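You operate a simulated robot arm through the tools that you are given. There is no shell and no other tool. Be economical: measure what you need, move in short steps, check, and stop when the job is done.

You are at the controls of a simulated two-armed robot. One attempt, no reset.

## Task
Last load: tip the rinse jug into the funnel, lift the funnel out and bung the drum.
Fine: the jug goes back on the bench, the funnel on the catch pan; push the bung fully home. Set down upright: rinse jug.

Only the result counts: the job must be done as asked and must still hold three seconds after the hand-in. Knocking over, shifting, dropping, spilling or breaking anything else fails it.

## Robot
Two 6-joint arms with fingered hands on one trunk, on a base that drives. Base frame: it is fixed to the floor where the robot stands at the start and does not move with it; the origin is under the middle of the robot, x ahead of it, y to its left, z up. Readings come in cm, degrees, newtons and seconds.
The left shoulder is at the start at [2, 17.1, 149], the right one opposite. Places, roughly: grid of the catch pan [50, -30, 80]; inside of the bung hole [60, 40, 80]; marked bucket [50, -250, 50]. Payload 4.4 kg a hand.
The TCP of each hand is the grasp point between the finger pads, 3.3 cm short of the fingertips. In the tool frame z runs along the fingers and y along their closing line. Largest opening 16.4 cm; the body of the gripper starts 9.3 cm behind the TCP. The gripper is a hand of 5 fingers: y runs from the thumb to the fingers, the wrist lies at [0, 0, -25.7] in the tool frame, and closing takes about 1.5 s.
Orientation is that of the tool frame in the base frame, as a unit quaternion [x, y, z, w]. With the fingers straight down and closing along the base's y, the tool's x points along the base's -x, its y along +y and its z along -z.

## Interface
- The arms move only by the tool step_arm. It takes "left_series", "right_series" or both (then of equal length, played together; a hand with none holds still); each is a list of rows, each a list of 7 numbers: the turn, a rotation vector about the tool's x, y, z in units of 8 degrees (1.0 is 8 degrees), then the shift along the tool's x, y, z in units of 50 mm (1.0 is 50 mm), then the opening in per cent of the stroke, from 0 (shut) to 100 (fully open). In form: [[ax, ay, az, tx, ty, tz, hand], ...]. A call has 1 to 20 rows; each row shifts and turns the commanded pose from where the row before left it, along the tool's axes as they then stand. A call with a number of a shift or a turn outside -1 to 1 is refused whole. A row lasts 0.2 s, in which the tool goes at most 5 cm and 8.6 degrees; a call with a longer step from one row to the next is refused whole, and so is a gripper value outside its range. A pose out of reach is approached as far as the arm can. The call stops where the force on the tool passes 70 N (or 10 N more than at its start, if that is more) or the arm is blocked; 0.2 s more then pass. The fingers move at their own pace (about 7.2 cm/s each) and stop on an object; they squeeze with about 22 N. The grip force told is the motor's: it shows also when the fingers shut on nothing. Time passes only in rows, and 0.2 s behind the last, so rows that do not move let the fingers close. It gives the time, the measured TCP pose, the force on the tool (base axes), the opening and the grip force at its end, in the units of the frame above (readings bear some noise), with the torque about the TCP (base axes, N m) and any sound that the robot's microphone picked up.
- Cameras (640 x 400 px; columns grow to the right, rows downward): "scene" is now at [8.84, 0.4, 164.32]; the picture's right is [0.06, -1.00, 0.00], its down [-0.75, -0.04, -0.65] and it looks along [0.65, 0.04, -0.76] (base axes); focal length 277 px, centre (320, 200). "left" rides on the left gripper at [-9.3, -0.1, -12.4] in its tool frame; the picture's right is [0.01, -1.00, 0.00], its down [0.80, 0.01, -0.60] and it looks along [0.60, 0.01, 0.80] (tool axes); focal length 275 px, centre (320, 200). "right" rides on the right gripper at [9.3, -0.1, -12.4] in its tool frame; the picture's right is [0.01, 1.00, 0.00], its down [-0.80, 0.01, -0.60] and it looks along [-0.60, 0.01, 0.80] (tool axes); focal length 275 px, centre (320, 200). There is no depth. A picture from a camera that has moved, and an enlarged one, comes with that camera's place and axes in the base frame and with its lens.
- camera(camera): a new picture of that camera. It takes no simulated time.
- slide_trunk(by): slides the trunk up (or, below 0, down) by that many cm; the arms and the scene camera ride with it, the base frame stays. It gives what a move gives, with no picture.
- steer(legs): drives the robot by 1 to 6 legs, each [ahead, left, turn to the left] in cm, cm and degrees, along the robot's own axes; the way and the turn of a leg run together, so that a leg with both is an arc; at most 150 cm and 180 degrees a leg. The arms and the cameras ride along, it lands a little off, and it stops where it bumps. It gives what a move gives.
- hand_shape(shape, hand): the hand has 5 fingers and takes this shape, open, in about a second: jaw (thumb against the fingers, like two jaws); tri (thumb and two fingers); tip (a fingertip pinch); poke (one finger out to press); point (the index stretched); flat (the hand flat); cup (the hand cupped); fist (a fist). The gripper value then closes the fingers along that shape, each until it touches; the sizes above hold for jaw. It gives what a move gives, with no picture.
- pan_tilt(pan, tilt): turns the head with the scene camera to pan (to the left, within 86 degrees either way) and tilt (down, from -29 to 69), counted from straight ahead of the robot. It gives what a move gives.
- inspect(camera, box): a new picture of the part [left, top, right, bottom] of that camera's present view, enlarged. It takes no simulated time.
- job_done(): hands the job in; it is judged then, once.

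Go step by step. Nothing tells you exact positions but the pictures and the camera data: compare them with the known pose of the tool, close in by small moves and look again before you grip or let go. The budget is 120 turns and 108 pictures, counting those below and the enlarged ones. Unless the task says otherwise, let go and move clear before handing in, and close with one line.

The tools are called as a command line: name --argument value ..., lists and objects as JSON in quotes. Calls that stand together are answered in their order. step_arm: Moves the arms, as the interface text tells. Its arguments: {"type":"object","properties":{"left_series":{"type":"array","items":{"type":"array","items":{"type":"number"}}},"right_series":{"type":"array","items":{"type":"array","items":{"type":"number"}}}},"required":[]} The other tools are called the same way: slide_trunk (by) slides the trunk up or down; hand_shape (shape, hand) gives the hand a shape; steer (legs) drives the base; pan_tilt (pan, tilt) turns the head that bears the scene camera; camera (camera) takes a picture; inspect (camera, box) takes an enlarged picture of a part of a camera's view; job_done () hands the job in.

At the start:

```text
clock: 0.0
left_ee_pos: [45.17, 38.09, 100.0]
left_tool_rot: [0.001, 1.0, 0.001, 0.0]
left_force: [-0.4, -0.4, -0.6]
left_ft_torque: [-0.04, 0.02, -0.02]
left_finger_gap: 16.35
left_grip_force: 0.0
left_shape: jaw
right_ee_pos: [61.68, -6.35, 115.02]
right_tool_rot: [0.0, 1.0, 0.0, 0.0]
right_force: [0.7, -0.6, -0.8]
right_ft_torque: [-0.01, 0.02, 0.01]
right_finger_gap: 16.39
right_grip_force: 0.2
right_shape: jaw
trunk travel left (down, up): [-74.2, 0.0]
robot x, y, heading: [0.02, 0.14, -0.1]
head pan, tilt: [3.3, 49.1]
```

scene: 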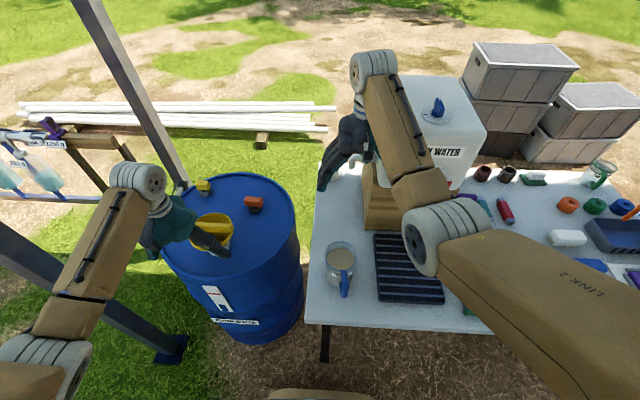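
right: 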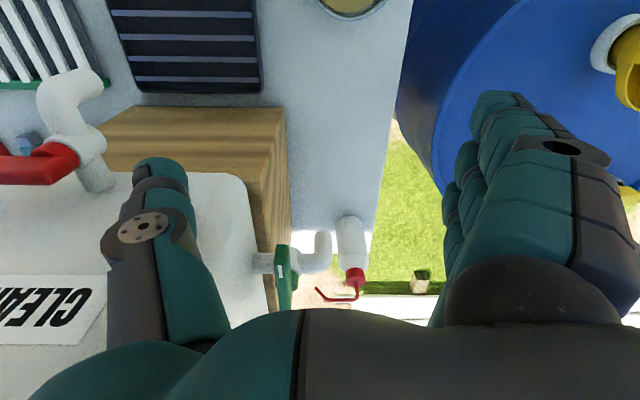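
left: 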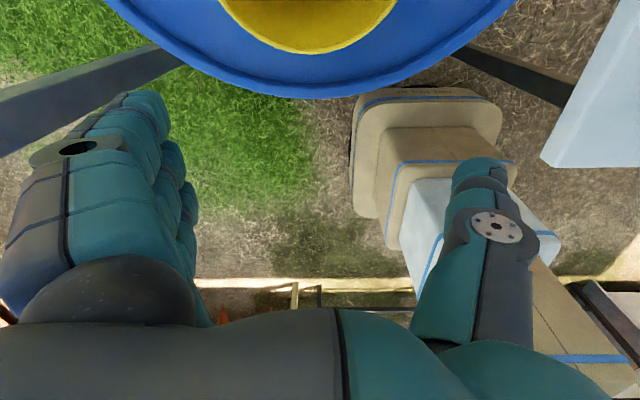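

I see the drum with a yellow funnel at front left, the jug on the bench's near-left corner, and the catch pan grid beside it. I'll take closer looks first.

inspect --camera "scene" --box '[150, 160, 310, 260]'

inspect --camera "scene" --box '[290, 210, 450, 310]'

inspect --camera "scene" --box '[440, 140, 640, 290]'

```text
4.00 times, centred on (230, 210) of scene
camera zoom: at [8.84, 0.4, 164.32], right [0.06, -1.0, 0.0], down [-0.75, -0.04, -0.65], along [0.65, 0.04, -0.76], focal length 1109 px, centre (680, 160)
```

zoom: 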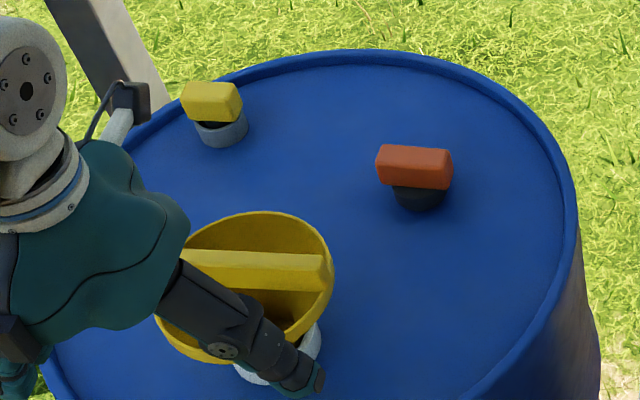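

```text
4.00 times, centred on (370, 260) of scene
camera zoom: at [8.84, 0.4, 164.32], right [0.06, -1.0, 0.0], down [-0.75, -0.04, -0.65], along [0.65, 0.04, -0.76], focal length 1109 px, centre (120, -40)
```

zoom: 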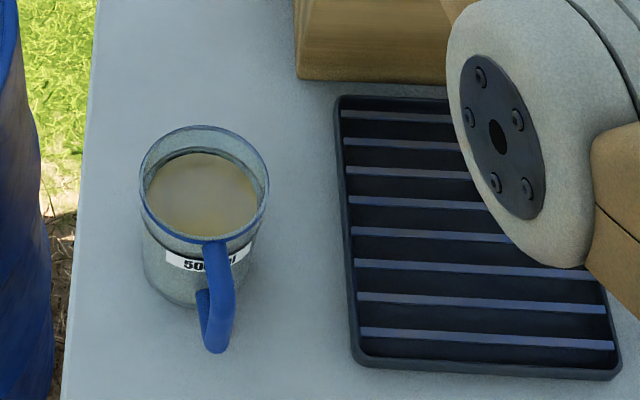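

```text
2.67 times, centred on (540, 215) of scene
camera zoom: at [8.84, 0.4, 164.32], right [0.06, -1.0, 0.0], down [-0.75, -0.04, -0.65], along [0.65, 0.04, -0.76], focal length 740 px, centre (-267, 160)
```

zoom: 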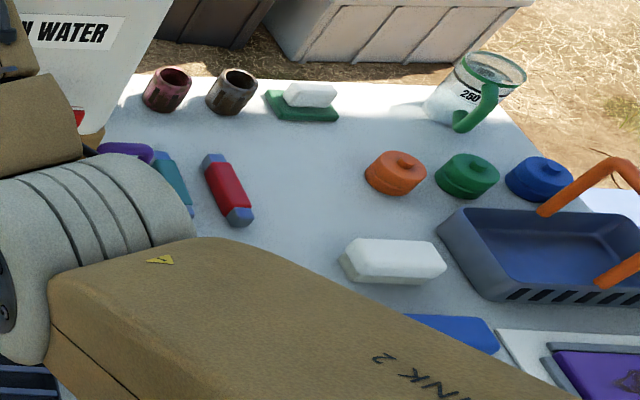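

The left hand hides the funnel. I'll withdraw it up and back, then look again.

step_arm --left_series '[[0, 0, 0, 0, 0, -1, 100], [0, 0, 0, 0, 0, -1, 100], [0, 0, 0, 1, 0, 0, 100], [0, 0, 0, 1, 0, 0, 100], [0, 0, 0, 1, 0, 0, 100], [0, 0, 0, 1, 0, 0, 100]]'

pan_tilt --pan 20 --tilt 52

camera --camera "scene"

```text
clock: 1.4
left_ee_pos: [24.96, 39.24, 109.02]
left_tool_rot: [-0.001, 1.0, -0.002, 0.001]
left_force: [0.2, -0.3, 0.3]
left_ft_torque: [0.0, -0.03, 0.03]
left_finger_gap: 16.4
left_grip_force: 0.0
left_shape: jaw
left hand out of reach, approached as far as the arm can: row 2
right_ee_pos: [61.62, -6.32, 115.06]
right_tool_rot: [0.0, 1.0, 0.0, 0.001]
right_force: [-0.6, -0.3, 0.0]
right_ft_torque: [0.01, -0.05, 0.01]
right_finger_gap: 16.39
right_grip_force: 0.1
right_shape: jaw
trunk travel left (down, up): [-74.2, 0.0]
robot x, y, heading: [-0.08, -0.03, 0.2]
head pan, tilt: [3.3, 49.1]
```

```text
clock: 2.2
left_ee_pos: [25.33, 39.32, 108.96]
left_tool_rot: [0.0, 1.0, -0.001, 0.0]
left_force: [-0.7, 0.6, -0.7]
left_ft_torque: [0.01, 0.05, 0.03]
left_finger_gap: 16.39
left_grip_force: 0.0
left_shape: jaw
right_ee_pos: [61.82, -6.35, 114.95]
right_tool_rot: [0.0, 1.0, 0.0, 0.0]
right_force: [0.2, 0.0, 0.8]
right_ft_torque: [-0.02, 0.01, 0.02]
right_finger_gap: 16.42
right_grip_force: 0.1
right_shape: jaw
trunk travel left (down, up): [-74.2, 0.0]
robot x, y, heading: [-0.03, 0.05, -0.2]
head pan, tilt: [20.0, 52.0]
```

```text
101 pictures are left
camera scene: at [8.14, 2.52, 163.93], right [0.34, -0.94, 0.0], down [-0.74, -0.27, -0.62], along [0.58, 0.21, -0.79], focal length 277 px, centre (320, 200)
```

scene: 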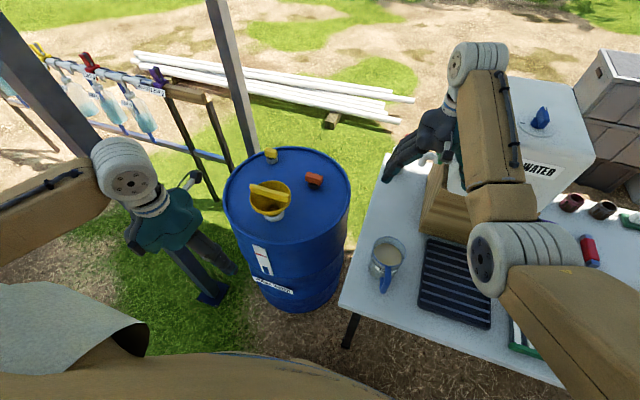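

inspect --camera "scene" --box '[220, 140, 360, 227]'

inspect --camera "scene" --box '[240, 235, 320, 310]'

```text
4.57 times, centred on (290, 184) of scene
camera zoom: at [8.14, 2.52, 163.93], right [0.34, -0.94, 0.0], down [-0.74, -0.27, -0.62], along [0.58, 0.21, -0.79], focal length 1268 px, centre (457, 275)
```

zoom: 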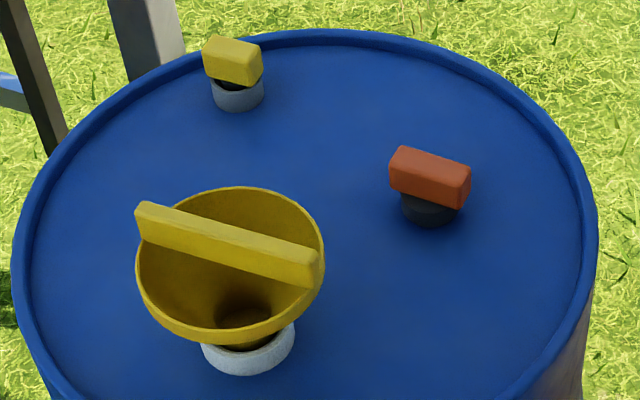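

```text
5.33 times, centred on (280, 272) of scene
camera zoom: at [8.14, 2.52, 163.93], right [0.34, -0.94, 0.0], down [-0.74, -0.27, -0.62], along [0.58, 0.21, -0.79], focal length 1479 px, centre (533, -187)
```

zoom: 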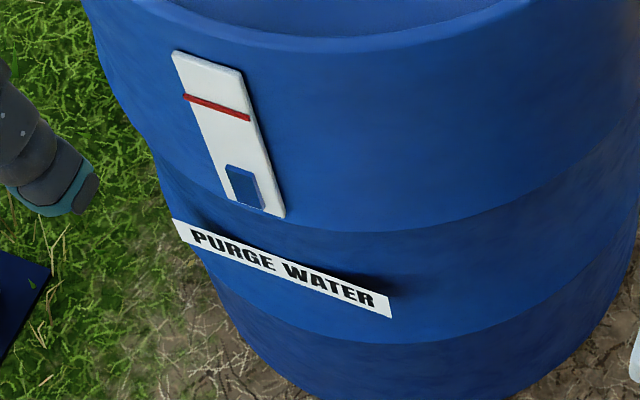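

The funnel (bar handle along y) is about [57, 38]; the loose orange bung about [76, 29]; the jug about [51, -3] with its handle facing the robot. I'll retract the right arm so I can use the left hand for the jug.

step_arm --right_series '[[0, 0, 0, 1, 0, 0, 100], [0, 0, 0, 1, 0, 0, 100], [0, 0, 0, 1, 0, 0, 100], [0, 0, 0, 1, 0, 0, 100], [0, 0, 0, 1, -0.5, 0, 100], [0, 0, 0, 1, -0.5, 0, 100], [0, 0, 0, 0.5, -1, 0, 100], [0, 0, 0, 0, -1, 0, 100]]'

pan_tilt --pan -5 --tilt 55

camera --camera "scene"

```text
refused: row 5 steps farther than a row can; nothing moved
```

```text
clock: 3.1
left_ee_pos: [25.28, 39.34, 108.82]
left_tool_rot: [0.0, 1.0, 0.0, 0.0]
left_force: [0.7, 0.5, 0.2]
left_ft_torque: [0.0, 0.02, 0.02]
left_finger_gap: 16.37
left_grip_force: 0.1
left_shape: jaw
right_ee_pos: [61.75, -6.29, 114.99]
right_tool_rot: [0.0, 1.0, 0.001, 0.0]
right_force: [0.4, -0.1, -0.3]
right_ft_torque: [-0.02, 0.02, -0.02]
right_finger_gap: 16.4
right_grip_force: 0.0
right_shape: jaw
trunk travel left (down, up): [-74.2, 0.0]
robot x, y, heading: [0.13, 0.04, 0.0]
head pan, tilt: [-5.0, 55.0]
```

```text
98 pictures are left
camera scene: at [8.25, -0.67, 163.55], right [-0.09, -1.0, 0.0], down [-0.82, 0.07, -0.57], along [0.57, -0.05, -0.82], focal length 277 px, centre (320, 200)
```

scene: 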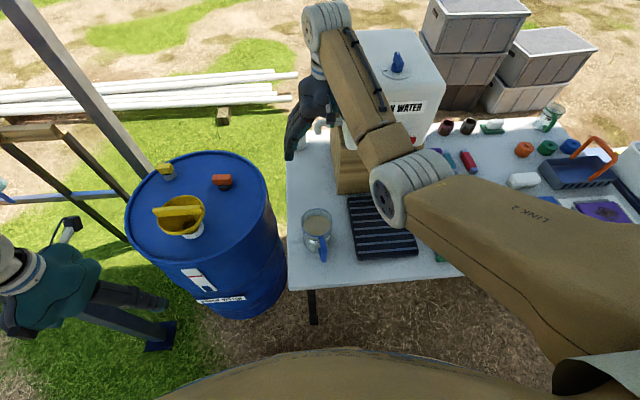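

step_arm --right_series '[[0, 0, 0, 1, 0, 0, 100], [0, 0, 0, 1, 0, 0, 100], [0, 0, 0, 1, 0, 0, 100], [0, 0, 0, 1, 0, 0, 100], [0, 0, 0, 1, 0, 0, 100], [0, 0, 0, 1, 0, 0, 100], [0, 0, 0, 0, -1, 0, 100], [0, 0, 0, 0, -1, 0, 100], [0, 0, 0, 0, -1, 0, 100]]'

camera --camera "scene"

inspect --camera "scene" --box '[280, 190, 360, 270]'

```text
clock: 4.1
left_ee_pos: [25.17, 39.3, 109.05]
left_tool_rot: [0.001, 1.0, 0.0, 0.0]
left_force: [-0.3, 0.1, 0.6]
left_ft_torque: [0.02, 0.02, 0.02]
left_finger_gap: 16.38
left_grip_force: 0.1
left_shape: jaw
right_ee_pos: [52.01, -15.72, 106.5]
right_tool_rot: [0.043, 0.994, -0.095, 0.034]
right_force: [0.3, 0.5, -0.2]
right_ft_torque: [-0.04, -0.02, 0.0]
right_finger_gap: 16.36
right_grip_force: 0.0
right_shape: jaw
right hand out of reach, approached as far as the arm can: row 1, 2, 3, 4, 5
trunk travel left (down, up): [-74.2, 0.0]
robot x, y, heading: [0.27, -0.02, 0.1]
head pan, tilt: [-5.0, 55.0]
stopped in row 5 (right hand): the arm was blocked; the commanded pose is now the measured one
```

```text
97 pictures are left
camera scene: at [8.1, -0.83, 163.56], right [-0.09, -1.0, 0.0], down [-0.82, 0.07, -0.57], along [0.57, -0.05, -0.82], focal length 277 px, centre (320, 200)
```

scene: 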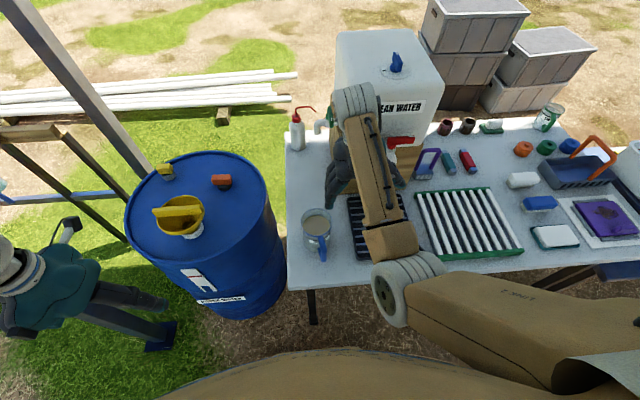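

```text
5.00 times, centred on (320, 230) of scene
camera zoom: at [8.1, -0.83, 163.56], right [-0.09, -1.0, 0.0], down [-0.82, 0.07, -0.57], along [0.57, -0.05, -0.82], focal length 1386 px, centre (320, 50)
```

zoom: 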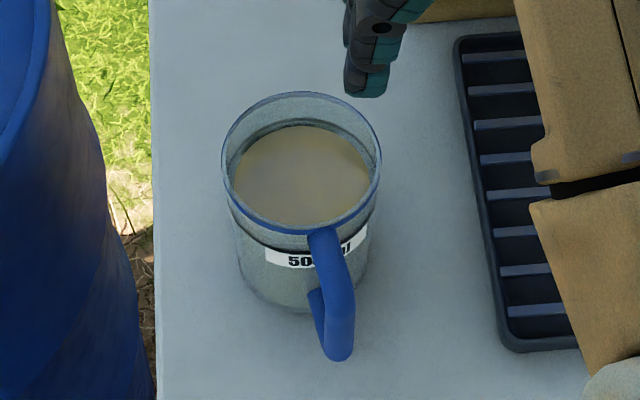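

The right arm folded poorly but is clear of things when pulled back. I'll back the base up 30 cm to get room to arrange the arms.

steer --legs '[[-30, 0, 0]]'

camera --camera "scene"

camera --camera "right"

```text
clock: 6.2
left_ee_pos: [-4.59, 39.38, 108.92]
left_tool_rot: [0.0, 1.0, 0.0, 0.0]
left_force: [0.0, 0.8, -0.8]
left_ft_torque: [-0.01, -0.01, 0.01]
left_finger_gap: 16.38
left_grip_force: 0.1
left_shape: jaw
right_ee_pos: [22.26, -15.62, 106.51]
right_tool_rot: [0.044, 0.994, -0.095, 0.031]
right_force: [-0.9, -0.9, -0.1]
right_ft_torque: [0.01, -0.07, 0.03]
right_finger_gap: 16.39
right_grip_force: 0.1
right_shape: jaw
trunk travel left (down, up): [-74.2, 0.0]
robot x, y, heading: [-29.67, 0.1, 0.3]
head pan, tilt: [-5.0, 55.0]
```

```text
95 pictures are left
camera scene: at [-21.73, -0.67, 163.55], right [-0.09, -1.0, 0.0], down [-0.82, 0.07, -0.57], along [0.57, -0.05, -0.82], focal length 277 px, centre (320, 200)
```

scene: 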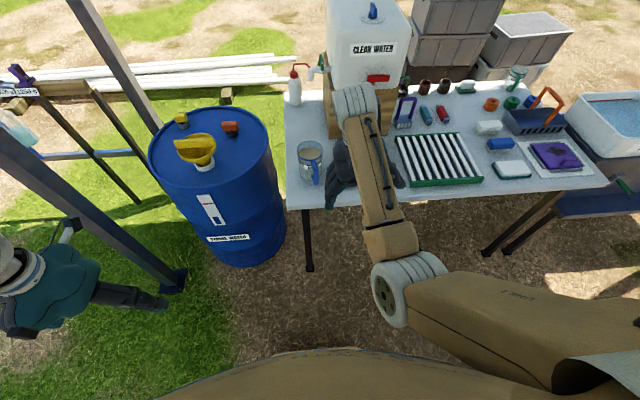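

```text
94 pictures are left
camera right: at [12.22, -12.71, 117.95], right [0.08, 0.98, -0.19], down [0.76, 0.06, 0.64], along [0.64, -0.19, -0.74], focal length 275 px, centre (320, 200)
```

right: 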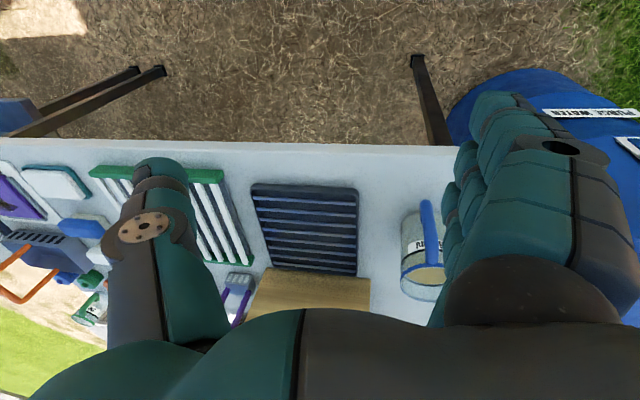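

step_arm --right_series '[[0, 0, 0, 0, -1, 0, 100], [0, 0, 0, 0, -1, 0, 100], [0, 0, 0, 0.7, -0.7, 0, 100], [0, 0, 0, 0.7, -0.7, 0, 100], [0, 0, 0, 0.7, -0.7, 0, 100], [0, 0, 0, 1, 0, 0, 100], [0, 0, 0, 1, 0, 0, 100], [0, 0, 0, 1, 0, 0, 100]]'

inspect --camera "scene" --box '[270, 130, 350, 210]'

```text
clock: 8.0
left_ee_pos: [-4.73, 39.33, 108.9]
left_tool_rot: [0.0, 1.0, 0.0, 0.0]
left_force: [0.0, 0.6, -0.4]
left_ft_torque: [-0.03, -0.04, 0.03]
left_finger_gap: 16.38
left_grip_force: 0.1
left_shape: jaw
right_ee_pos: [-2.54, -34.13, 101.81]
right_tool_rot: [0.044, 0.994, -0.095, 0.033]
right_force: [-0.9, 0.2, -0.5]
right_ft_torque: [0.0, -0.04, -0.01]
right_finger_gap: 16.38
right_grip_force: 0.0
right_shape: jaw
right hand out of reach, approached as far as the arm can: row 1, 2, 3, 4, 5, 6
trunk travel left (down, up): [-74.2, 0.0]
robot x, y, heading: [-29.71, -0.15, -0.0]
head pan, tilt: [-5.0, 55.0]
```

```text
5.00 times, centred on (310, 170) of scene
camera zoom: at [-21.91, -0.61, 163.56], right [-0.09, -1.0, 0.0], down [-0.82, 0.07, -0.57], along [0.57, -0.05, -0.82], focal length 1386 px, centre (370, 350)
```

zoom: 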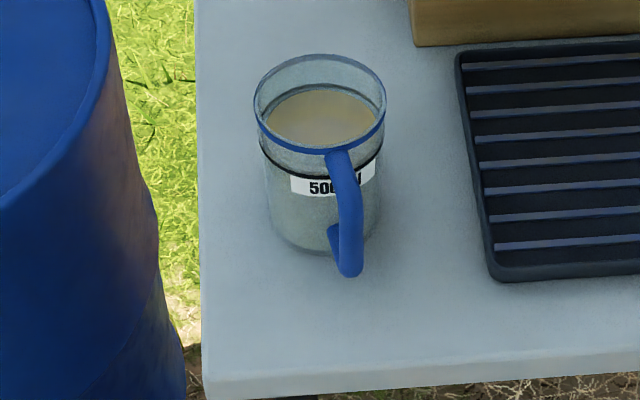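

The jug rim centre works out at about [50.3, -3.3, 91.4], bench at z≈80, handle toward the robot. I'll drive right, lower the trunk, and swing the left hand level.

steer --legs '[[0, -17, 0]]'

slide_trunk --by -35

step_arm --left_series '[[0, -1, 0, -0.716, -0.4, -0.05, 100], [0, -1, 0, -0.716, -0.4, -0.05, 100], [0, -1, 0, -0.716, -0.4, -0.05, 100], [0, -1, 0, -0.716, -0.4, -0.05, 100], [0, -1, 0, -0.716, -0.4, -0.05, 100], [0, -1, 0, -0.716, -0.4, -0.05, 100], [0, -1, 0, -0.716, -0.4, -0.05, 100], [0, -1, 0, -0.716, -0.4, -0.05, 100], [0, -1, 0, -0.716, -0.4, -0.05, 100], [0, -1, 0, -0.716, -0.4, -0.05, 100], [0, -1, 0, -0.716, -0.4, -0.05, 100], [0, -0.25, 0, -0.18, 0, 0, 100]]'

camera --camera "scene"

camera --camera "left"

```text
clock: 9.4
left_ee_pos: [-4.52, 22.35, 108.93]
left_tool_rot: [0.002, 1.0, 0.0, 0.0]
left_force: [0.0, -0.7, -0.4]
left_ft_torque: [0.05, -0.01, -0.03]
left_finger_gap: 16.39
left_grip_force: 0.0
left_shape: jaw
right_ee_pos: [-2.5, -51.25, 101.61]
right_tool_rot: [0.045, 0.994, -0.094, 0.032]
right_force: [0.0, 0.7, 0.3]
right_ft_torque: [0.08, -0.01, 0.0]
right_finger_gap: 16.38
right_grip_force: 0.1
right_shape: jaw
trunk travel left (down, up): [-74.2, 0.0]
robot x, y, heading: [-30.28, -17.28, -0.1]
head pan, tilt: [-5.0, 55.0]
```

```text
clock: 12.8
left_ee_pos: [-4.48, 22.41, 74.0]
left_tool_rot: [0.001, 1.0, 0.0, 0.001]
left_force: [0.6, 0.0, 0.6]
left_ft_torque: [0.02, 0.01, 0.0]
left_finger_gap: 16.39
left_grip_force: 0.2
left_shape: jaw
right_ee_pos: [-2.41, -51.19, 66.79]
right_tool_rot: [0.045, 0.994, -0.093, 0.031]
right_force: [-0.2, -0.1, 1.2]
right_ft_torque: [-0.03, -0.03, 0.01]
right_finger_gap: 16.4
right_grip_force: 0.2
right_shape: jaw
trunk travel left (down, up): [-39.2, 35.0]
robot x, y, heading: [-29.84, -17.0, -0.3]
head pan, tilt: [-5.0, 55.0]
```

```text
clock: 15.0
left_ee_pos: [21.32, 6.26, 93.03]
left_tool_rot: [0.088, 0.779, 0.072, 0.616]
left_force: [-0.4, -0.6, 0.3]
left_ft_torque: [0.02, -0.02, 0.01]
left_finger_gap: 16.38
left_grip_force: 0.0
left_shape: jaw
left hand out of reach, approached as far as the arm can: row 5, 6, 10
right_ee_pos: [-2.56, -51.17, 66.7]
right_tool_rot: [0.044, 0.994, -0.094, 0.032]
right_force: [0.8, -1.0, -0.9]
right_ft_torque: [0.01, -0.01, 0.0]
right_finger_gap: 16.38
right_grip_force: 0.0
right_shape: jaw
trunk travel left (down, up): [-39.2, 35.0]
robot x, y, heading: [-29.74, -16.77, -0.1]
head pan, tilt: [-5.0, 55.0]
stopped in row 10 (left hand): the arm was blocked; the commanded pose is now the measured one
```

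```text
92 pictures are left
camera scene: at [-19.48, -17.65, 128.46], right [-0.09, -1.0, 0.0], down [-0.82, 0.07, -0.57], along [0.57, -0.05, -0.82], focal length 277 px, centre (320, 200)
```

scene: 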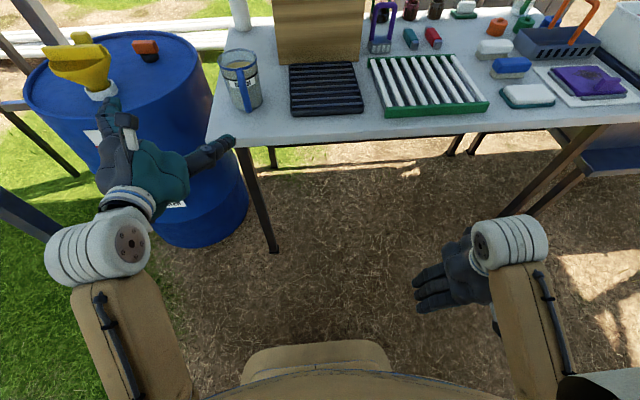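

```text
91 pictures are left
camera left: at [11.22, 4.06, 104.7], right [-0.05, -0.97, -0.23], down [-0.76, 0.19, -0.62], along [0.64, 0.14, -0.75], focal length 275 px, centre (320, 200)
```

left: 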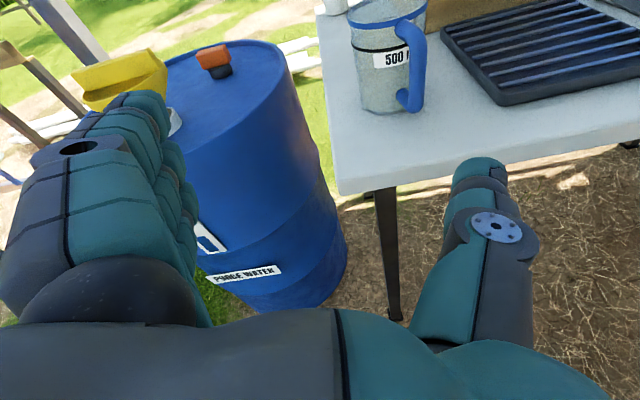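

The left hand is nearly level but the arm was too folded. I'll extend it forward a little, veering left of the jug, and level it out.

step_arm --left_series '[[0, 0, 0, -0.3, 0.3, 0.9, 100], [0, 0, 0, -0.3, 0.3, 0.9, 100], [0, -0.55, -0.54, -0.3, 0.3, 0.8, 100], [0, -0.55, -0.54, 0, 0, 0, 100], [0, -0.55, -0.54, 0, 0, 0, 100]]'

camera --camera "scene"

camera --camera "left"

```text
clock: 16.2
left_ee_pos: [35.11, 9.65, 95.57]
left_tool_rot: [0.006, 0.708, -0.011, 0.706]
left_force: [-0.1, 0.3, -0.3]
left_ft_torque: [-0.01, 0.01, 0.0]
left_finger_gap: 16.37
left_grip_force: 0.1
left_shape: jaw
right_ee_pos: [-2.55, -51.09, 66.6]
right_tool_rot: [0.045, 0.994, -0.094, 0.032]
right_force: [-0.1, -0.4, -0.1]
right_ft_torque: [-0.04, 0.04, 0.01]
right_finger_gap: 16.41
right_grip_force: 0.1
right_shape: jaw
trunk travel left (down, up): [-39.2, 35.0]
robot x, y, heading: [-30.21, -16.8, -0.2]
head pan, tilt: [-5.0, 55.0]
```

```text
90 pictures are left
camera scene: at [-19.48, -17.61, 128.46], right [-0.09, -1.0, 0.0], down [-0.82, 0.07, -0.57], along [0.57, -0.05, -0.82], focal length 277 px, centre (320, 200)
```

scene: 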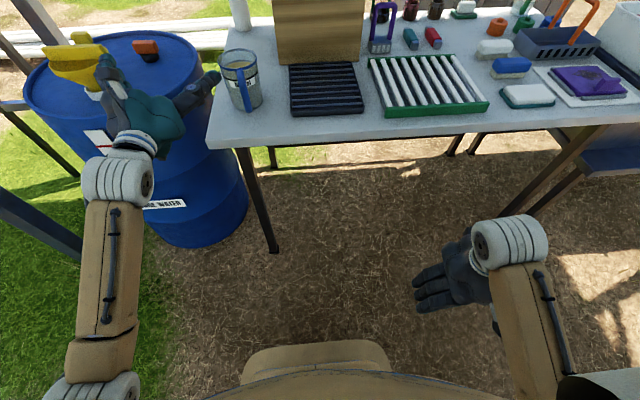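

```text
89 pictures are left
camera left: at [22.77, 9.91, 104.79], right [-0.02, -1.0, -0.01], down [-0.6, 0.02, -0.8], along [0.8, -0.02, -0.6], focal length 275 px, centre (320, 200)
```

left: 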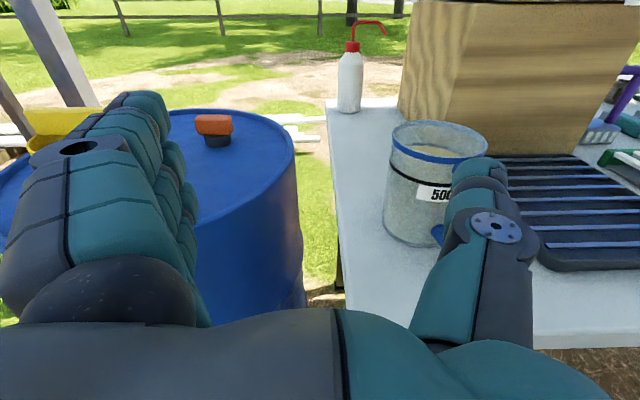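

The hand is level with its camera above. I'll move base back 6 and right 13 to line up behind the jug, then check.

steer --legs '[[-6, 0, 0], [0, -13.3, 0]]'

camera --camera "left"

camera --camera "scene"

```text
clock: 18.1
left_ee_pos: [29.07, -4.17, 95.51]
left_tool_rot: [0.008, 0.708, -0.01, 0.706]
left_force: [-0.5, -1.0, -0.3]
left_ft_torque: [-0.01, 0.04, 0.04]
left_finger_gap: 16.39
left_grip_force: 0.1
left_shape: jaw
right_ee_pos: [-8.69, -64.68, 66.67]
right_tool_rot: [0.046, 0.994, -0.094, 0.032]
right_force: [0.7, -0.9, 0.2]
right_ft_torque: [0.05, 0.0, 0.05]
right_finger_gap: 16.41
right_grip_force: 0.1
right_shape: jaw
trunk travel left (down, up): [-39.2, 35.0]
robot x, y, heading: [-35.83, -30.8, -0.3]
head pan, tilt: [-5.0, 55.0]
```

```text
88 pictures are left
camera left: at [16.73, -3.84, 104.8], right [-0.02, -1.0, -0.01], down [-0.6, 0.02, -0.8], along [0.8, -0.01, -0.6], focal length 275 px, centre (320, 200)
```

left: 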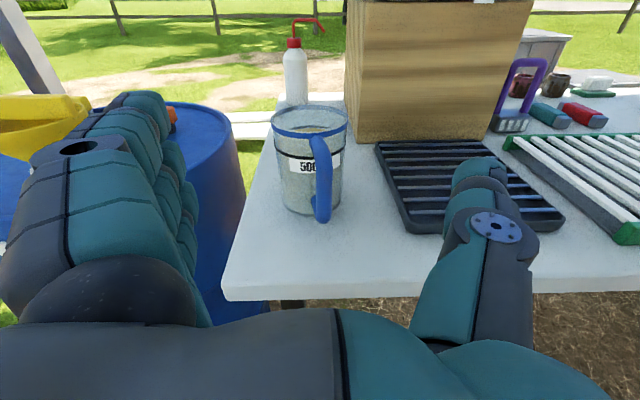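

```text
87 pictures are left
camera scene: at [-25.56, -31.31, 128.46], right [-0.09, -1.0, 0.0], down [-0.82, 0.08, -0.57], along [0.57, -0.05, -0.82], focal length 277 px, centre (320, 200)
```

scene: 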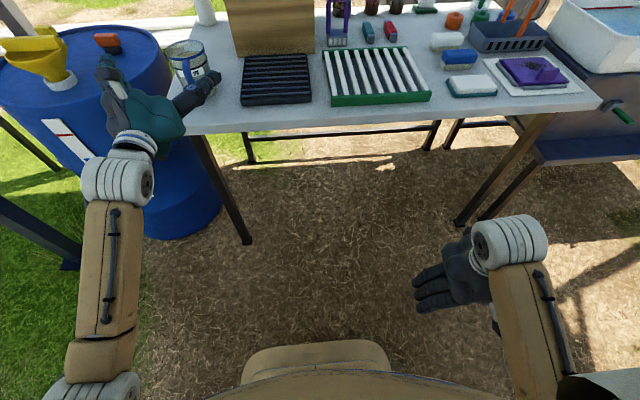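

Jug centre reads y≈-3.1 here; I'm at -4.2. I'll lower to z≈87, shift left 1 cm and advance to x≈44, then look.

step_arm --left_series '[[0, 0, 0, 0.9, 0.1, 0, 100], [0, 0, 0, 0.8, 0.1, 0, 100], [0, 0, 0, 0, 0, 0.9, 100], [0, 0, 0, 0, 0, 0.8, 100], [0, 0, 0, 0, 0, 0.7, 100], [0, 0, 0, 0, 0, 0.6, 100]]'

camera --camera "left"

inspect --camera "scene" --box '[80, 30, 240, 130]'

```text
clock: 19.5
left_ee_pos: [44.07, -3.51, 86.76]
left_tool_rot: [0.006, 0.709, -0.009, 0.705]
left_force: [-0.1, -0.4, -0.5]
left_ft_torque: [-0.02, -0.04, -0.01]
left_finger_gap: 16.4
left_grip_force: 0.1
left_shape: jaw
right_ee_pos: [-8.6, -64.74, 66.61]
right_tool_rot: [0.046, 0.994, -0.095, 0.031]
right_force: [0.4, -0.7, 0.4]
right_ft_torque: [-0.02, 0.01, 0.01]
right_finger_gap: 16.41
right_grip_force: 0.2
right_shape: jaw
trunk travel left (down, up): [-39.2, 35.0]
robot x, y, heading: [-36.02, -30.56, -0.2]
head pan, tilt: [-5.0, 55.0]
```

```text
86 pictures are left
camera left: at [31.67, -3.19, 96.21], right [-0.02, -1.0, -0.01], down [-0.6, 0.02, -0.8], along [0.8, -0.01, -0.6], focal length 275 px, centre (320, 200)
```

left: 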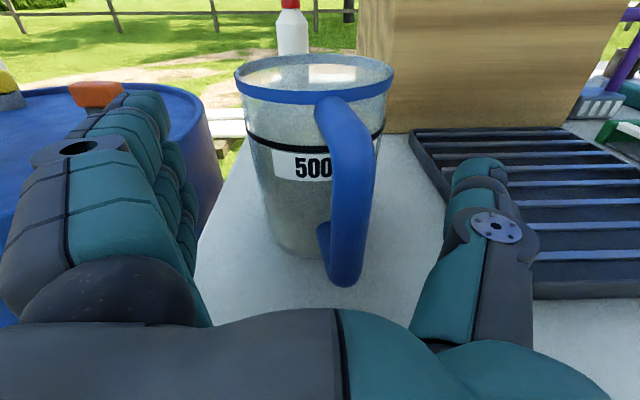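

```text
4.00 times, centred on (160, 80) of scene
camera zoom: at [-25.52, -31.23, 128.46], right [-0.09, -1.0, 0.0], down [-0.82, 0.08, -0.57], along [0.57, -0.05, -0.82], focal length 1109 px, centre (960, 680)
```

zoom: 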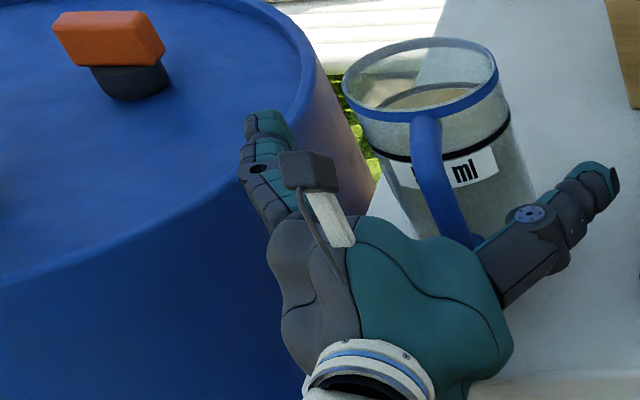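

Well lined up. Advance ~5.7 cm and look before closing.

step_arm --left_series '[[0, 0, 0, 0, 0.04, 0.4, 100], [0, 0, 0, 0, 0.04, 0.4, 100], [0, 0, 0, 0, 0, 0.34, 100]]'

camera --camera "left"

inspect --camera "scene" --box '[80, 10, 240, 110]'

```text
clock: 20.3
left_ee_pos: [49.96, -3.25, 86.77]
left_tool_rot: [0.007, 0.708, -0.01, 0.706]
left_force: [0.2, -0.7, -0.5]
left_ft_torque: [0.01, 0.02, 0.08]
left_finger_gap: 16.39
left_grip_force: 0.1
left_shape: jaw
right_ee_pos: [-8.64, -64.83, 66.68]
right_tool_rot: [0.046, 0.994, -0.095, 0.032]
right_force: [-0.1, 0.6, 0.3]
right_ft_torque: [-0.01, 0.02, 0.01]
right_finger_gap: 16.4
right_grip_force: 0.1
right_shape: jaw
trunk travel left (down, up): [-39.2, 35.0]
robot x, y, heading: [-35.94, -30.34, -0.3]
head pan, tilt: [-5.0, 55.0]
```

```text
84 pictures are left
camera left: at [37.48, -2.89, 96.09], right [-0.02, -1.0, -0.01], down [-0.6, 0.02, -0.8], along [0.8, -0.02, -0.6], focal length 275 px, centre (320, 200)
```

left: 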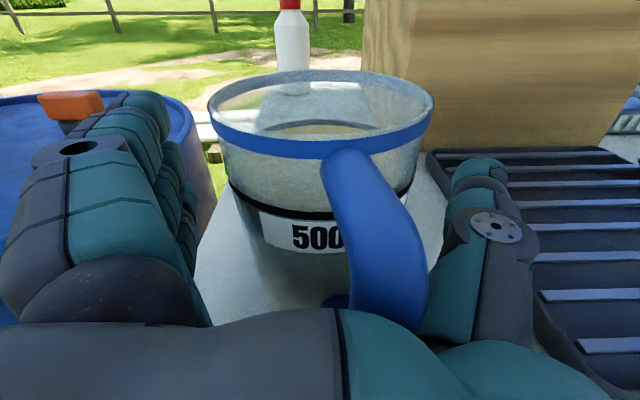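

```text
4.00 times, centred on (160, 60) of scene
camera zoom: at [-25.55, -31.24, 128.46], right [-0.09, -1.0, 0.0], down [-0.82, 0.08, -0.57], along [0.57, -0.05, -0.82], focal length 1109 px, centre (960, 760)
```

zoom: 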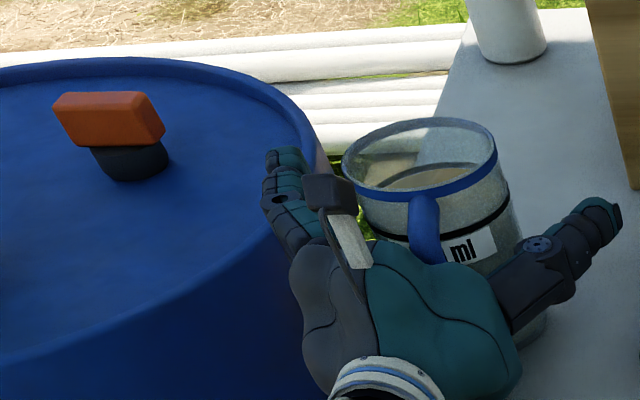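

The handle lies off toward the thumb; yawing the hand 8° to the left about the jug will centre it. Then I close.

step_arm --left_series '[[-0.5, 0, 0, 0, 0, 0, 100], [-0.5, 0, 0, 0, 0, 0, 100]]'

camera --camera "left"

```text
clock: 20.9
left_ee_pos: [49.96, -3.38, 86.31]
left_tool_rot: [-0.026, 0.712, 0.024, 0.701]
left_force: [-0.1, -0.9, 0.0]
left_ft_torque: [-0.01, -0.04, 0.01]
left_finger_gap: 16.42
left_grip_force: 0.2
left_shape: jaw
left hand out of reach, approached as far as the arm can: row 2
right_ee_pos: [-8.65, -64.81, 66.63]
right_tool_rot: [0.046, 0.994, -0.095, 0.032]
right_force: [0.3, -0.2, 1.2]
right_ft_torque: [0.01, 0.05, 0.01]
right_finger_gap: 16.4
right_grip_force: 0.1
right_shape: jaw
trunk travel left (down, up): [-39.2, 35.0]
robot x, y, heading: [-36.17, -30.4, -0.4]
head pan, tilt: [-5.0, 55.0]
```

```text
82 pictures are left
camera left: at [37.68, -4.17, 95.96], right [0.07, -1.0, -0.01], down [-0.61, -0.04, -0.79], along [0.79, 0.06, -0.61], focal length 275 px, centre (320, 200)
```

left: 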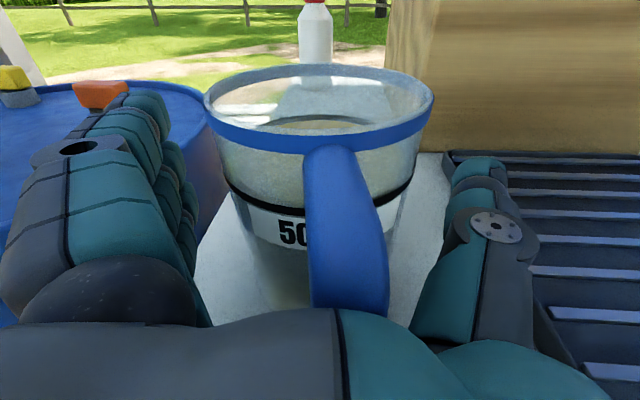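

Centred now. Close the grip.

step_arm --left_series '[[0, 0, 0, 0, 0, 0, 0], [0, 0, 0, 0, 0, 0, 0], [0, 0, 0, 0, 0, 0, 0], [0, 0, 0, 0, 0, 0, 0], [0, 0, 0, 0, 0, 0, 0], [0, 0, 0, 0, 0, 0, 0], [0, 0, 0, 0, 0, 0, 0], [0, 0, 0, 0, 0, 0, 0]]'

camera --camera "left"

inspect --camera "scene" --box '[80, 10, 240, 110]'

```text
clock: 22.7
left_ee_pos: [49.9, -3.2, 86.48]
left_tool_rot: [-0.027, 0.713, 0.024, 0.701]
left_force: [2.3, 0.3, 1.2]
left_ft_torque: [-0.13, -0.04, 0.01]
left_finger_gap: 7.4
left_grip_force: 22.2
left_shape: jaw
right_ee_pos: [-8.62, -64.8, 66.73]
right_tool_rot: [0.047, 0.994, -0.094, 0.032]
right_force: [-0.3, 0.5, -0.2]
right_ft_torque: [0.01, -0.01, -0.02]
right_finger_gap: 16.41
right_grip_force: 0.1
right_shape: jaw
trunk travel left (down, up): [-39.2, 35.0]
robot x, y, heading: [-35.85, -30.62, -0.6]
head pan, tilt: [-5.0, 55.0]
```

```text
81 pictures are left
camera left: at [37.68, -4.19, 95.94], right [0.07, -1.0, -0.01], down [-0.61, -0.04, -0.79], along [0.79, 0.06, -0.61], focal length 275 px, centre (320, 200)
```

left: 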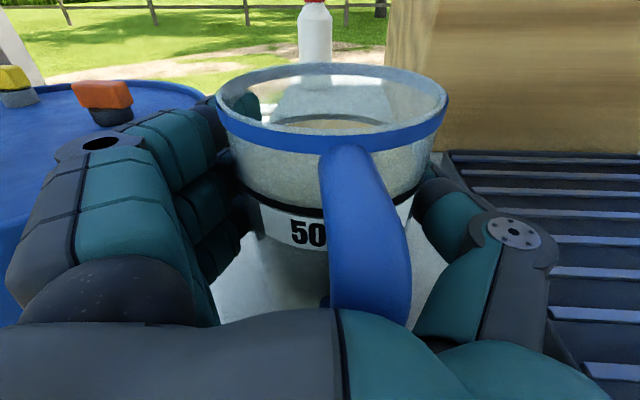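

```text
4.00 times, centred on (160, 60) of scene
camera zoom: at [-25.53, -31.22, 128.46], right [-0.09, -1.0, 0.0], down [-0.82, 0.08, -0.57], along [0.57, -0.05, -0.82], focal length 1109 px, centre (960, 760)
```

zoom: 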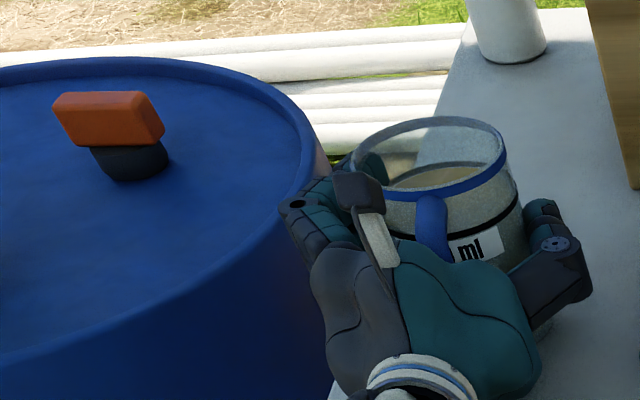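

Gripped on the jug body. I'll lift it with the trunk by 17 cm and check it hangs level.

slide_trunk --by 17

camera --camera "left"

```text
clock: 24.6
left_ee_pos: [49.95, -3.41, 103.37]
left_tool_rot: [-0.042, 0.708, 0.039, 0.704]
left_force: [0.2, -0.3, -6.2]
left_ft_torque: [0.02, -0.14, -0.02]
left_finger_gap: 7.36
left_grip_force: 22.4
left_shape: jaw
right_ee_pos: [-8.47, -64.78, 83.61]
right_tool_rot: [0.045, 0.994, -0.094, 0.03]
right_force: [0.3, 0.1, 0.3]
right_ft_torque: [-0.01, 0.0, 0.03]
right_finger_gap: 16.42
right_grip_force: 0.2
right_shape: jaw
trunk travel left (down, up): [-56.2, 18.0]
robot x, y, heading: [-36.14, -30.8, -0.5]
head pan, tilt: [-5.0, 55.0]
```

```text
79 pictures are left
camera left: at [37.65, -4.69, 112.7], right [0.12, -0.99, -0.01], down [-0.6, -0.06, -0.8], along [0.79, 0.1, -0.6], focal length 275 px, centre (320, 200)
```

left: 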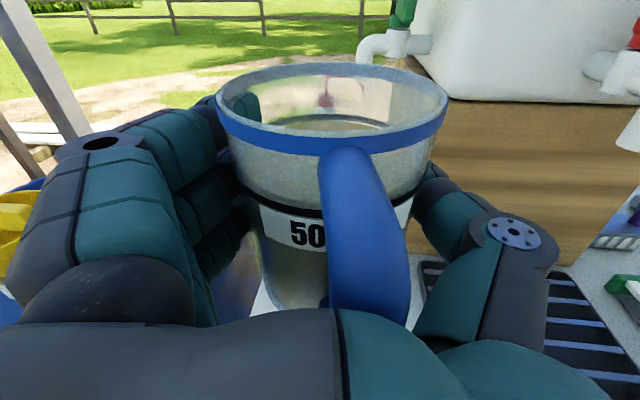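

Lifted, 6 N, level. Now drive back, left, and look.

steer --legs '[[-16, 0, 0], [0, 46, 0]]'

step_arm --left_series '[[0.4, 0, 0, 0, 0, -0.5, 0], [0.4, 0, 0, 0, 0, -0.5, 0], [0.4, 0, 0, 0, 0, -0.5, 0], [0, 0, 0, 0, 0, -0.5, 0]]'

pan_tilt --pan 10 --tilt 35

camera --camera "left"

camera --camera "scene"

```text
clock: 28.4
left_ee_pos: [33.62, 42.72, 103.38]
left_tool_rot: [-0.043, 0.708, 0.039, 0.704]
left_force: [-0.2, 0.0, -5.5]
left_ft_torque: [0.04, -0.13, -0.02]
left_finger_gap: 7.36
left_grip_force: 22.1
left_shape: jaw
right_ee_pos: [-24.83, -18.83, 83.68]
right_tool_rot: [0.045, 0.994, -0.095, 0.031]
right_force: [0.8, 0.2, -0.4]
right_ft_torque: [-0.01, -0.01, 0.0]
right_finger_gap: 16.42
right_grip_force: 0.0
right_shape: jaw
trunk travel left (down, up): [-56.2, 18.0]
robot x, y, heading: [-52.34, 15.55, -0.2]
head pan, tilt: [-5.0, 55.0]
```

```text
clock: 29.4
left_ee_pos: [23.4, 42.39, 103.7]
left_tool_rot: [0.016, 0.708, -0.019, 0.705]
left_force: [0.2, -0.3, -5.7]
left_ft_torque: [0.01, -0.11, 0.01]
left_finger_gap: 7.36
left_grip_force: 22.0
left_shape: jaw
right_ee_pos: [-24.81, -18.86, 83.68]
right_tool_rot: [0.045, 0.994, -0.095, 0.032]
right_force: [-0.5, 0.2, -0.1]
right_ft_torque: [-0.01, 0.0, 0.02]
right_finger_gap: 16.44
right_grip_force: 0.1
right_shape: jaw
trunk travel left (down, up): [-56.2, 18.0]
robot x, y, heading: [-52.35, 15.64, -0.1]
head pan, tilt: [-5.0, 55.0]
```

```text
clock: 30.2
left_ee_pos: [23.43, 42.28, 103.46]
left_tool_rot: [0.016, 0.709, -0.02, 0.705]
left_force: [-1.1, 0.8, -5.0]
left_ft_torque: [0.04, -0.11, -0.02]
left_finger_gap: 7.35
left_grip_force: 22.4
left_shape: jaw
right_ee_pos: [-24.82, -18.9, 83.68]
right_tool_rot: [0.045, 0.994, -0.095, 0.031]
right_force: [-0.5, -0.6, 0.7]
right_ft_torque: [0.02, 0.01, 0.01]
right_finger_gap: 16.42
right_grip_force: 0.0
right_shape: jaw
trunk travel left (down, up): [-56.2, 18.0]
robot x, y, heading: [-52.38, 15.27, -0.3]
head pan, tilt: [10.0, 35.0]
```

```text
78 pictures are left
camera left: at [11.1, 43.0, 112.91], right [-0.05, -1.0, -0.01], down [-0.6, 0.04, -0.8], along [0.8, -0.04, -0.6], focal length 275 px, centre (320, 200)
```

left: 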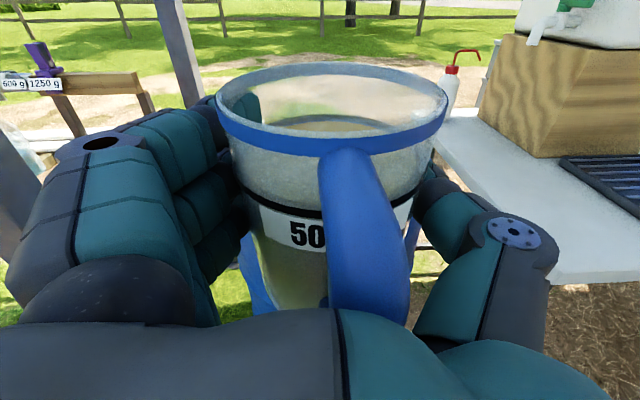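

```text
77 pictures are left
camera scene: at [-42.13, 16.8, 148.35], right [0.17, -0.99, 0.0], down [-0.57, -0.1, -0.82], along [0.81, 0.14, -0.57], focal length 277 px, centre (320, 200)
```

scene: 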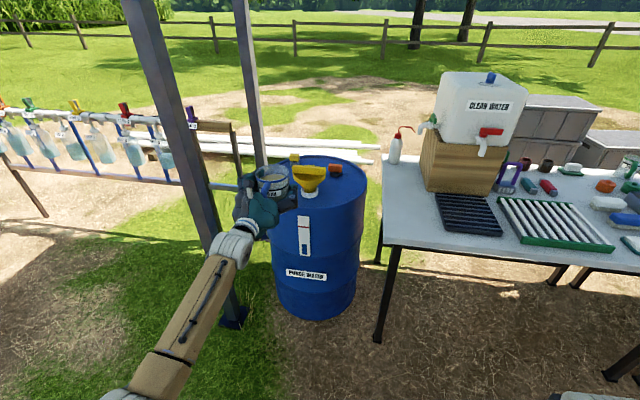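

inspect --camera "scene" --box '[250, 140, 370, 215]'

```text
5.33 times, centred on (310, 178) of scene
camera zoom: at [-42.13, 16.8, 148.35], right [0.17, -0.99, 0.0], down [-0.57, -0.1, -0.82], along [0.81, 0.14, -0.57], focal length 1479 px, centre (373, 320)
```

zoom: 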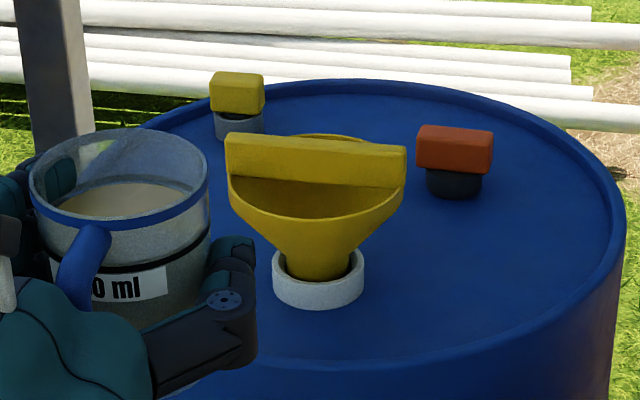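

The bar's top is at about [57.5, 38.6, 94.4], the funnel rim at z≈92 with radius ≈7. I'll pour by rolling toward -y with the jug over the near half, TCP about [53.2, 44.3, 103]. Drive forward first.

steer --legs '[[26, 0, 0]]'

inspect --camera "scene" --box '[200, 160, 400, 310]'

```text
clock: 32.1
left_ee_pos: [49.47, 42.33, 103.41]
left_tool_rot: [0.015, 0.71, -0.018, 0.704]
left_force: [0.4, -0.7, -6.4]
left_ft_torque: [0.02, -0.12, -0.01]
left_finger_gap: 7.34
left_grip_force: 21.7
left_shape: jaw
right_ee_pos: [1.16, -18.97, 83.53]
right_tool_rot: [0.045, 0.994, -0.095, 0.031]
right_force: [0.8, 0.5, -0.2]
right_ft_torque: [-0.01, 0.03, -0.01]
right_finger_gap: 16.4
right_grip_force: 0.1
right_shape: jaw
trunk travel left (down, up): [-56.2, 18.0]
robot x, y, heading: [-26.78, 15.13, -0.2]
head pan, tilt: [10.0, 35.0]
```

```text
2.67 times, centred on (300, 235) of scene
camera zoom: at [-16.06, 16.74, 148.34], right [0.17, -0.99, 0.0], down [-0.57, -0.1, -0.82], along [0.81, 0.14, -0.58], focal length 740 px, centre (373, 107)
```

zoom: 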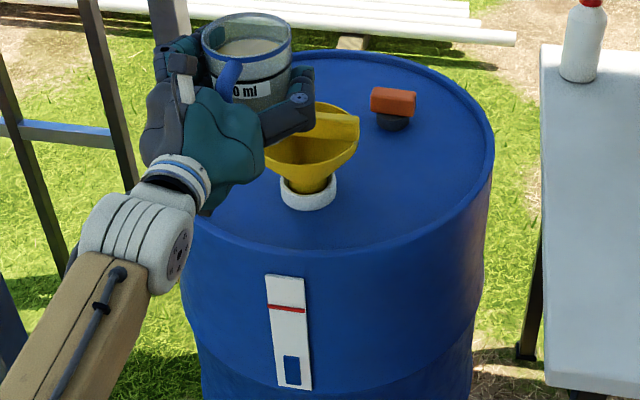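

step_arm --left_series '[[0, 0, 0, 0.04, 0.2, 0.3, 0], [0, 0, 0, 0.04, 0.2, 0.32, 0], [0, 0, 0.5, 0, 0, 0, 0], [0, 0, 0.5, 0, 0, 0, 0], [0, 0, 0.5, 0, 0, 0, 0], [0, 0, 0.5, 0, 0, 0, 0]]'

inspect --camera "scene" --box '[220, 140, 360, 245]'

camera --camera "left"

```text
clock: 33.5
left_ee_pos: [52.62, 44.23, 103.08]
left_tool_rot: [0.115, 0.7, 0.081, 0.7]
left_force: [-0.4, -0.4, -6.3]
left_ft_torque: [0.02, -0.12, 0.01]
left_finger_gap: 7.37
left_grip_force: 22.5
left_shape: jaw
right_ee_pos: [1.2, -18.91, 83.65]
right_tool_rot: [0.045, 0.994, -0.095, 0.031]
right_force: [0.0, -0.1, 0.6]
right_ft_torque: [0.0, 0.01, -0.01]
right_finger_gap: 16.38
right_grip_force: 0.0
right_shape: jaw
trunk travel left (down, up): [-56.2, 18.0]
robot x, y, heading: [-26.12, 15.43, 0.1]
head pan, tilt: [10.0, 35.0]
```

```text
3.81 times, centred on (290, 192) of scene
camera zoom: at [-16.2, 16.74, 148.35], right [0.17, -0.99, 0.0], down [-0.57, -0.1, -0.82], along [0.81, 0.14, -0.57], focal length 1056 px, centre (434, 229)
```

zoom: 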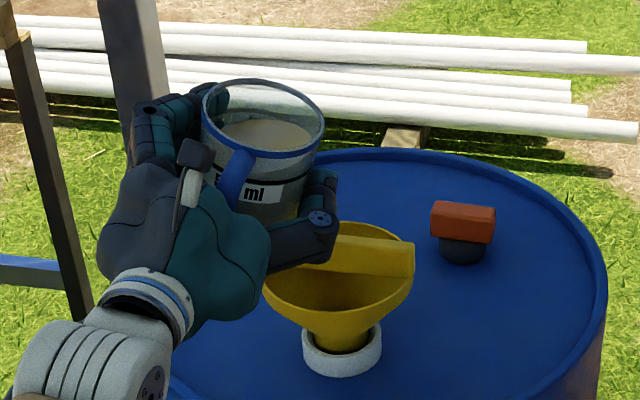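

```text
73 pictures are left
camera left: at [40.07, 42.24, 112.08], right [-0.05, -0.96, -0.28], down [-0.59, 0.26, -0.76], along [0.8, 0.13, -0.58], focal length 275 px, centre (320, 200)
```

left: 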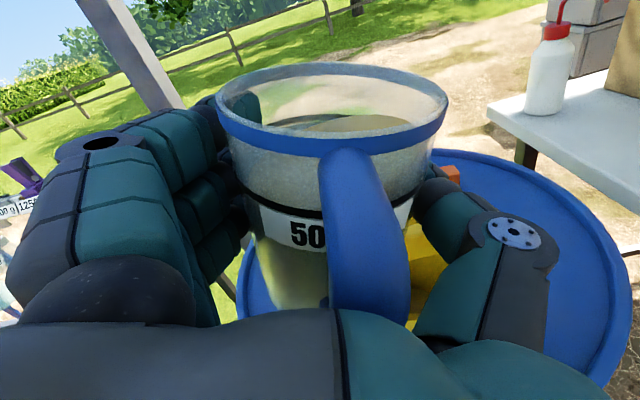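

The roll goes the right way and the lip sits above the near half of the funnel. Continue rolling slowly.

step_arm --left_series '[[0, 0, 0.25, 0, 0, 0, 0], [0, 0, 0.25, 0, 0, 0, 0], [0, 0, 0.25, 0, 0, 0, 0], [0, 0, 0.25, 0, 0, 0, 0], [0, 0, 0.25, 0, 0, 0, 0], [0, 0, 0.25, 0, 0, 0, 0], [0, 0, 0.25, 0, 0, 0, 0], [0, 0, 0.25, 0, 0, 0, 0], [0, 0, 0.25, 0, 0, 0, 0], [0, 0, 0.25, 0, 0, 0, 0], [0, 0, 0.25, 0, 0, 0, 0], [0, 0, 0.25, 0, 0, 0, 0]]'

inspect --camera "scene" --box '[220, 140, 360, 245]'

```text
clock: 36.1
left_ee_pos: [52.47, 44.23, 103.1]
left_tool_rot: [0.257, 0.661, 0.223, 0.669]
left_force: [1.2, -0.1, -6.3]
left_ft_torque: [-0.04, -0.12, 0.0]
left_finger_gap: 7.37
left_grip_force: 22.0
left_shape: jaw
right_ee_pos: [1.13, -18.93, 83.71]
right_tool_rot: [0.045, 0.994, -0.095, 0.03]
right_force: [0.3, 0.1, -0.8]
right_ft_torque: [0.03, 0.0, -0.01]
right_finger_gap: 16.38
right_grip_force: 0.1
right_shape: jaw
trunk travel left (down, up): [-56.2, 18.0]
robot x, y, heading: [-26.22, 15.11, -0.3]
head pan, tilt: [10.0, 35.0]
```

```text
3.81 times, centred on (290, 192) of scene
camera zoom: at [-16.21, 16.74, 148.35], right [0.17, -0.99, 0.0], down [-0.57, -0.1, -0.82], along [0.81, 0.14, -0.57], focal length 1056 px, centre (434, 229)
```

zoom: 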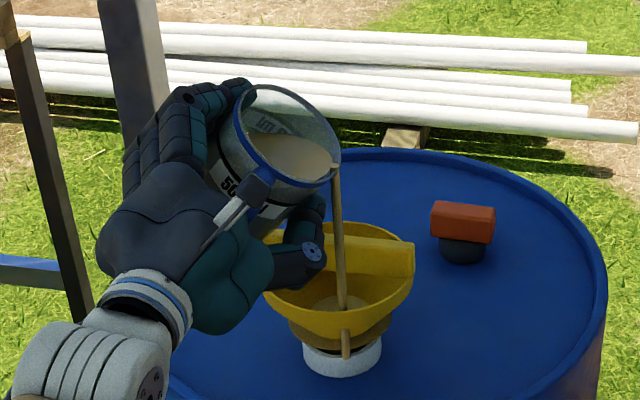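

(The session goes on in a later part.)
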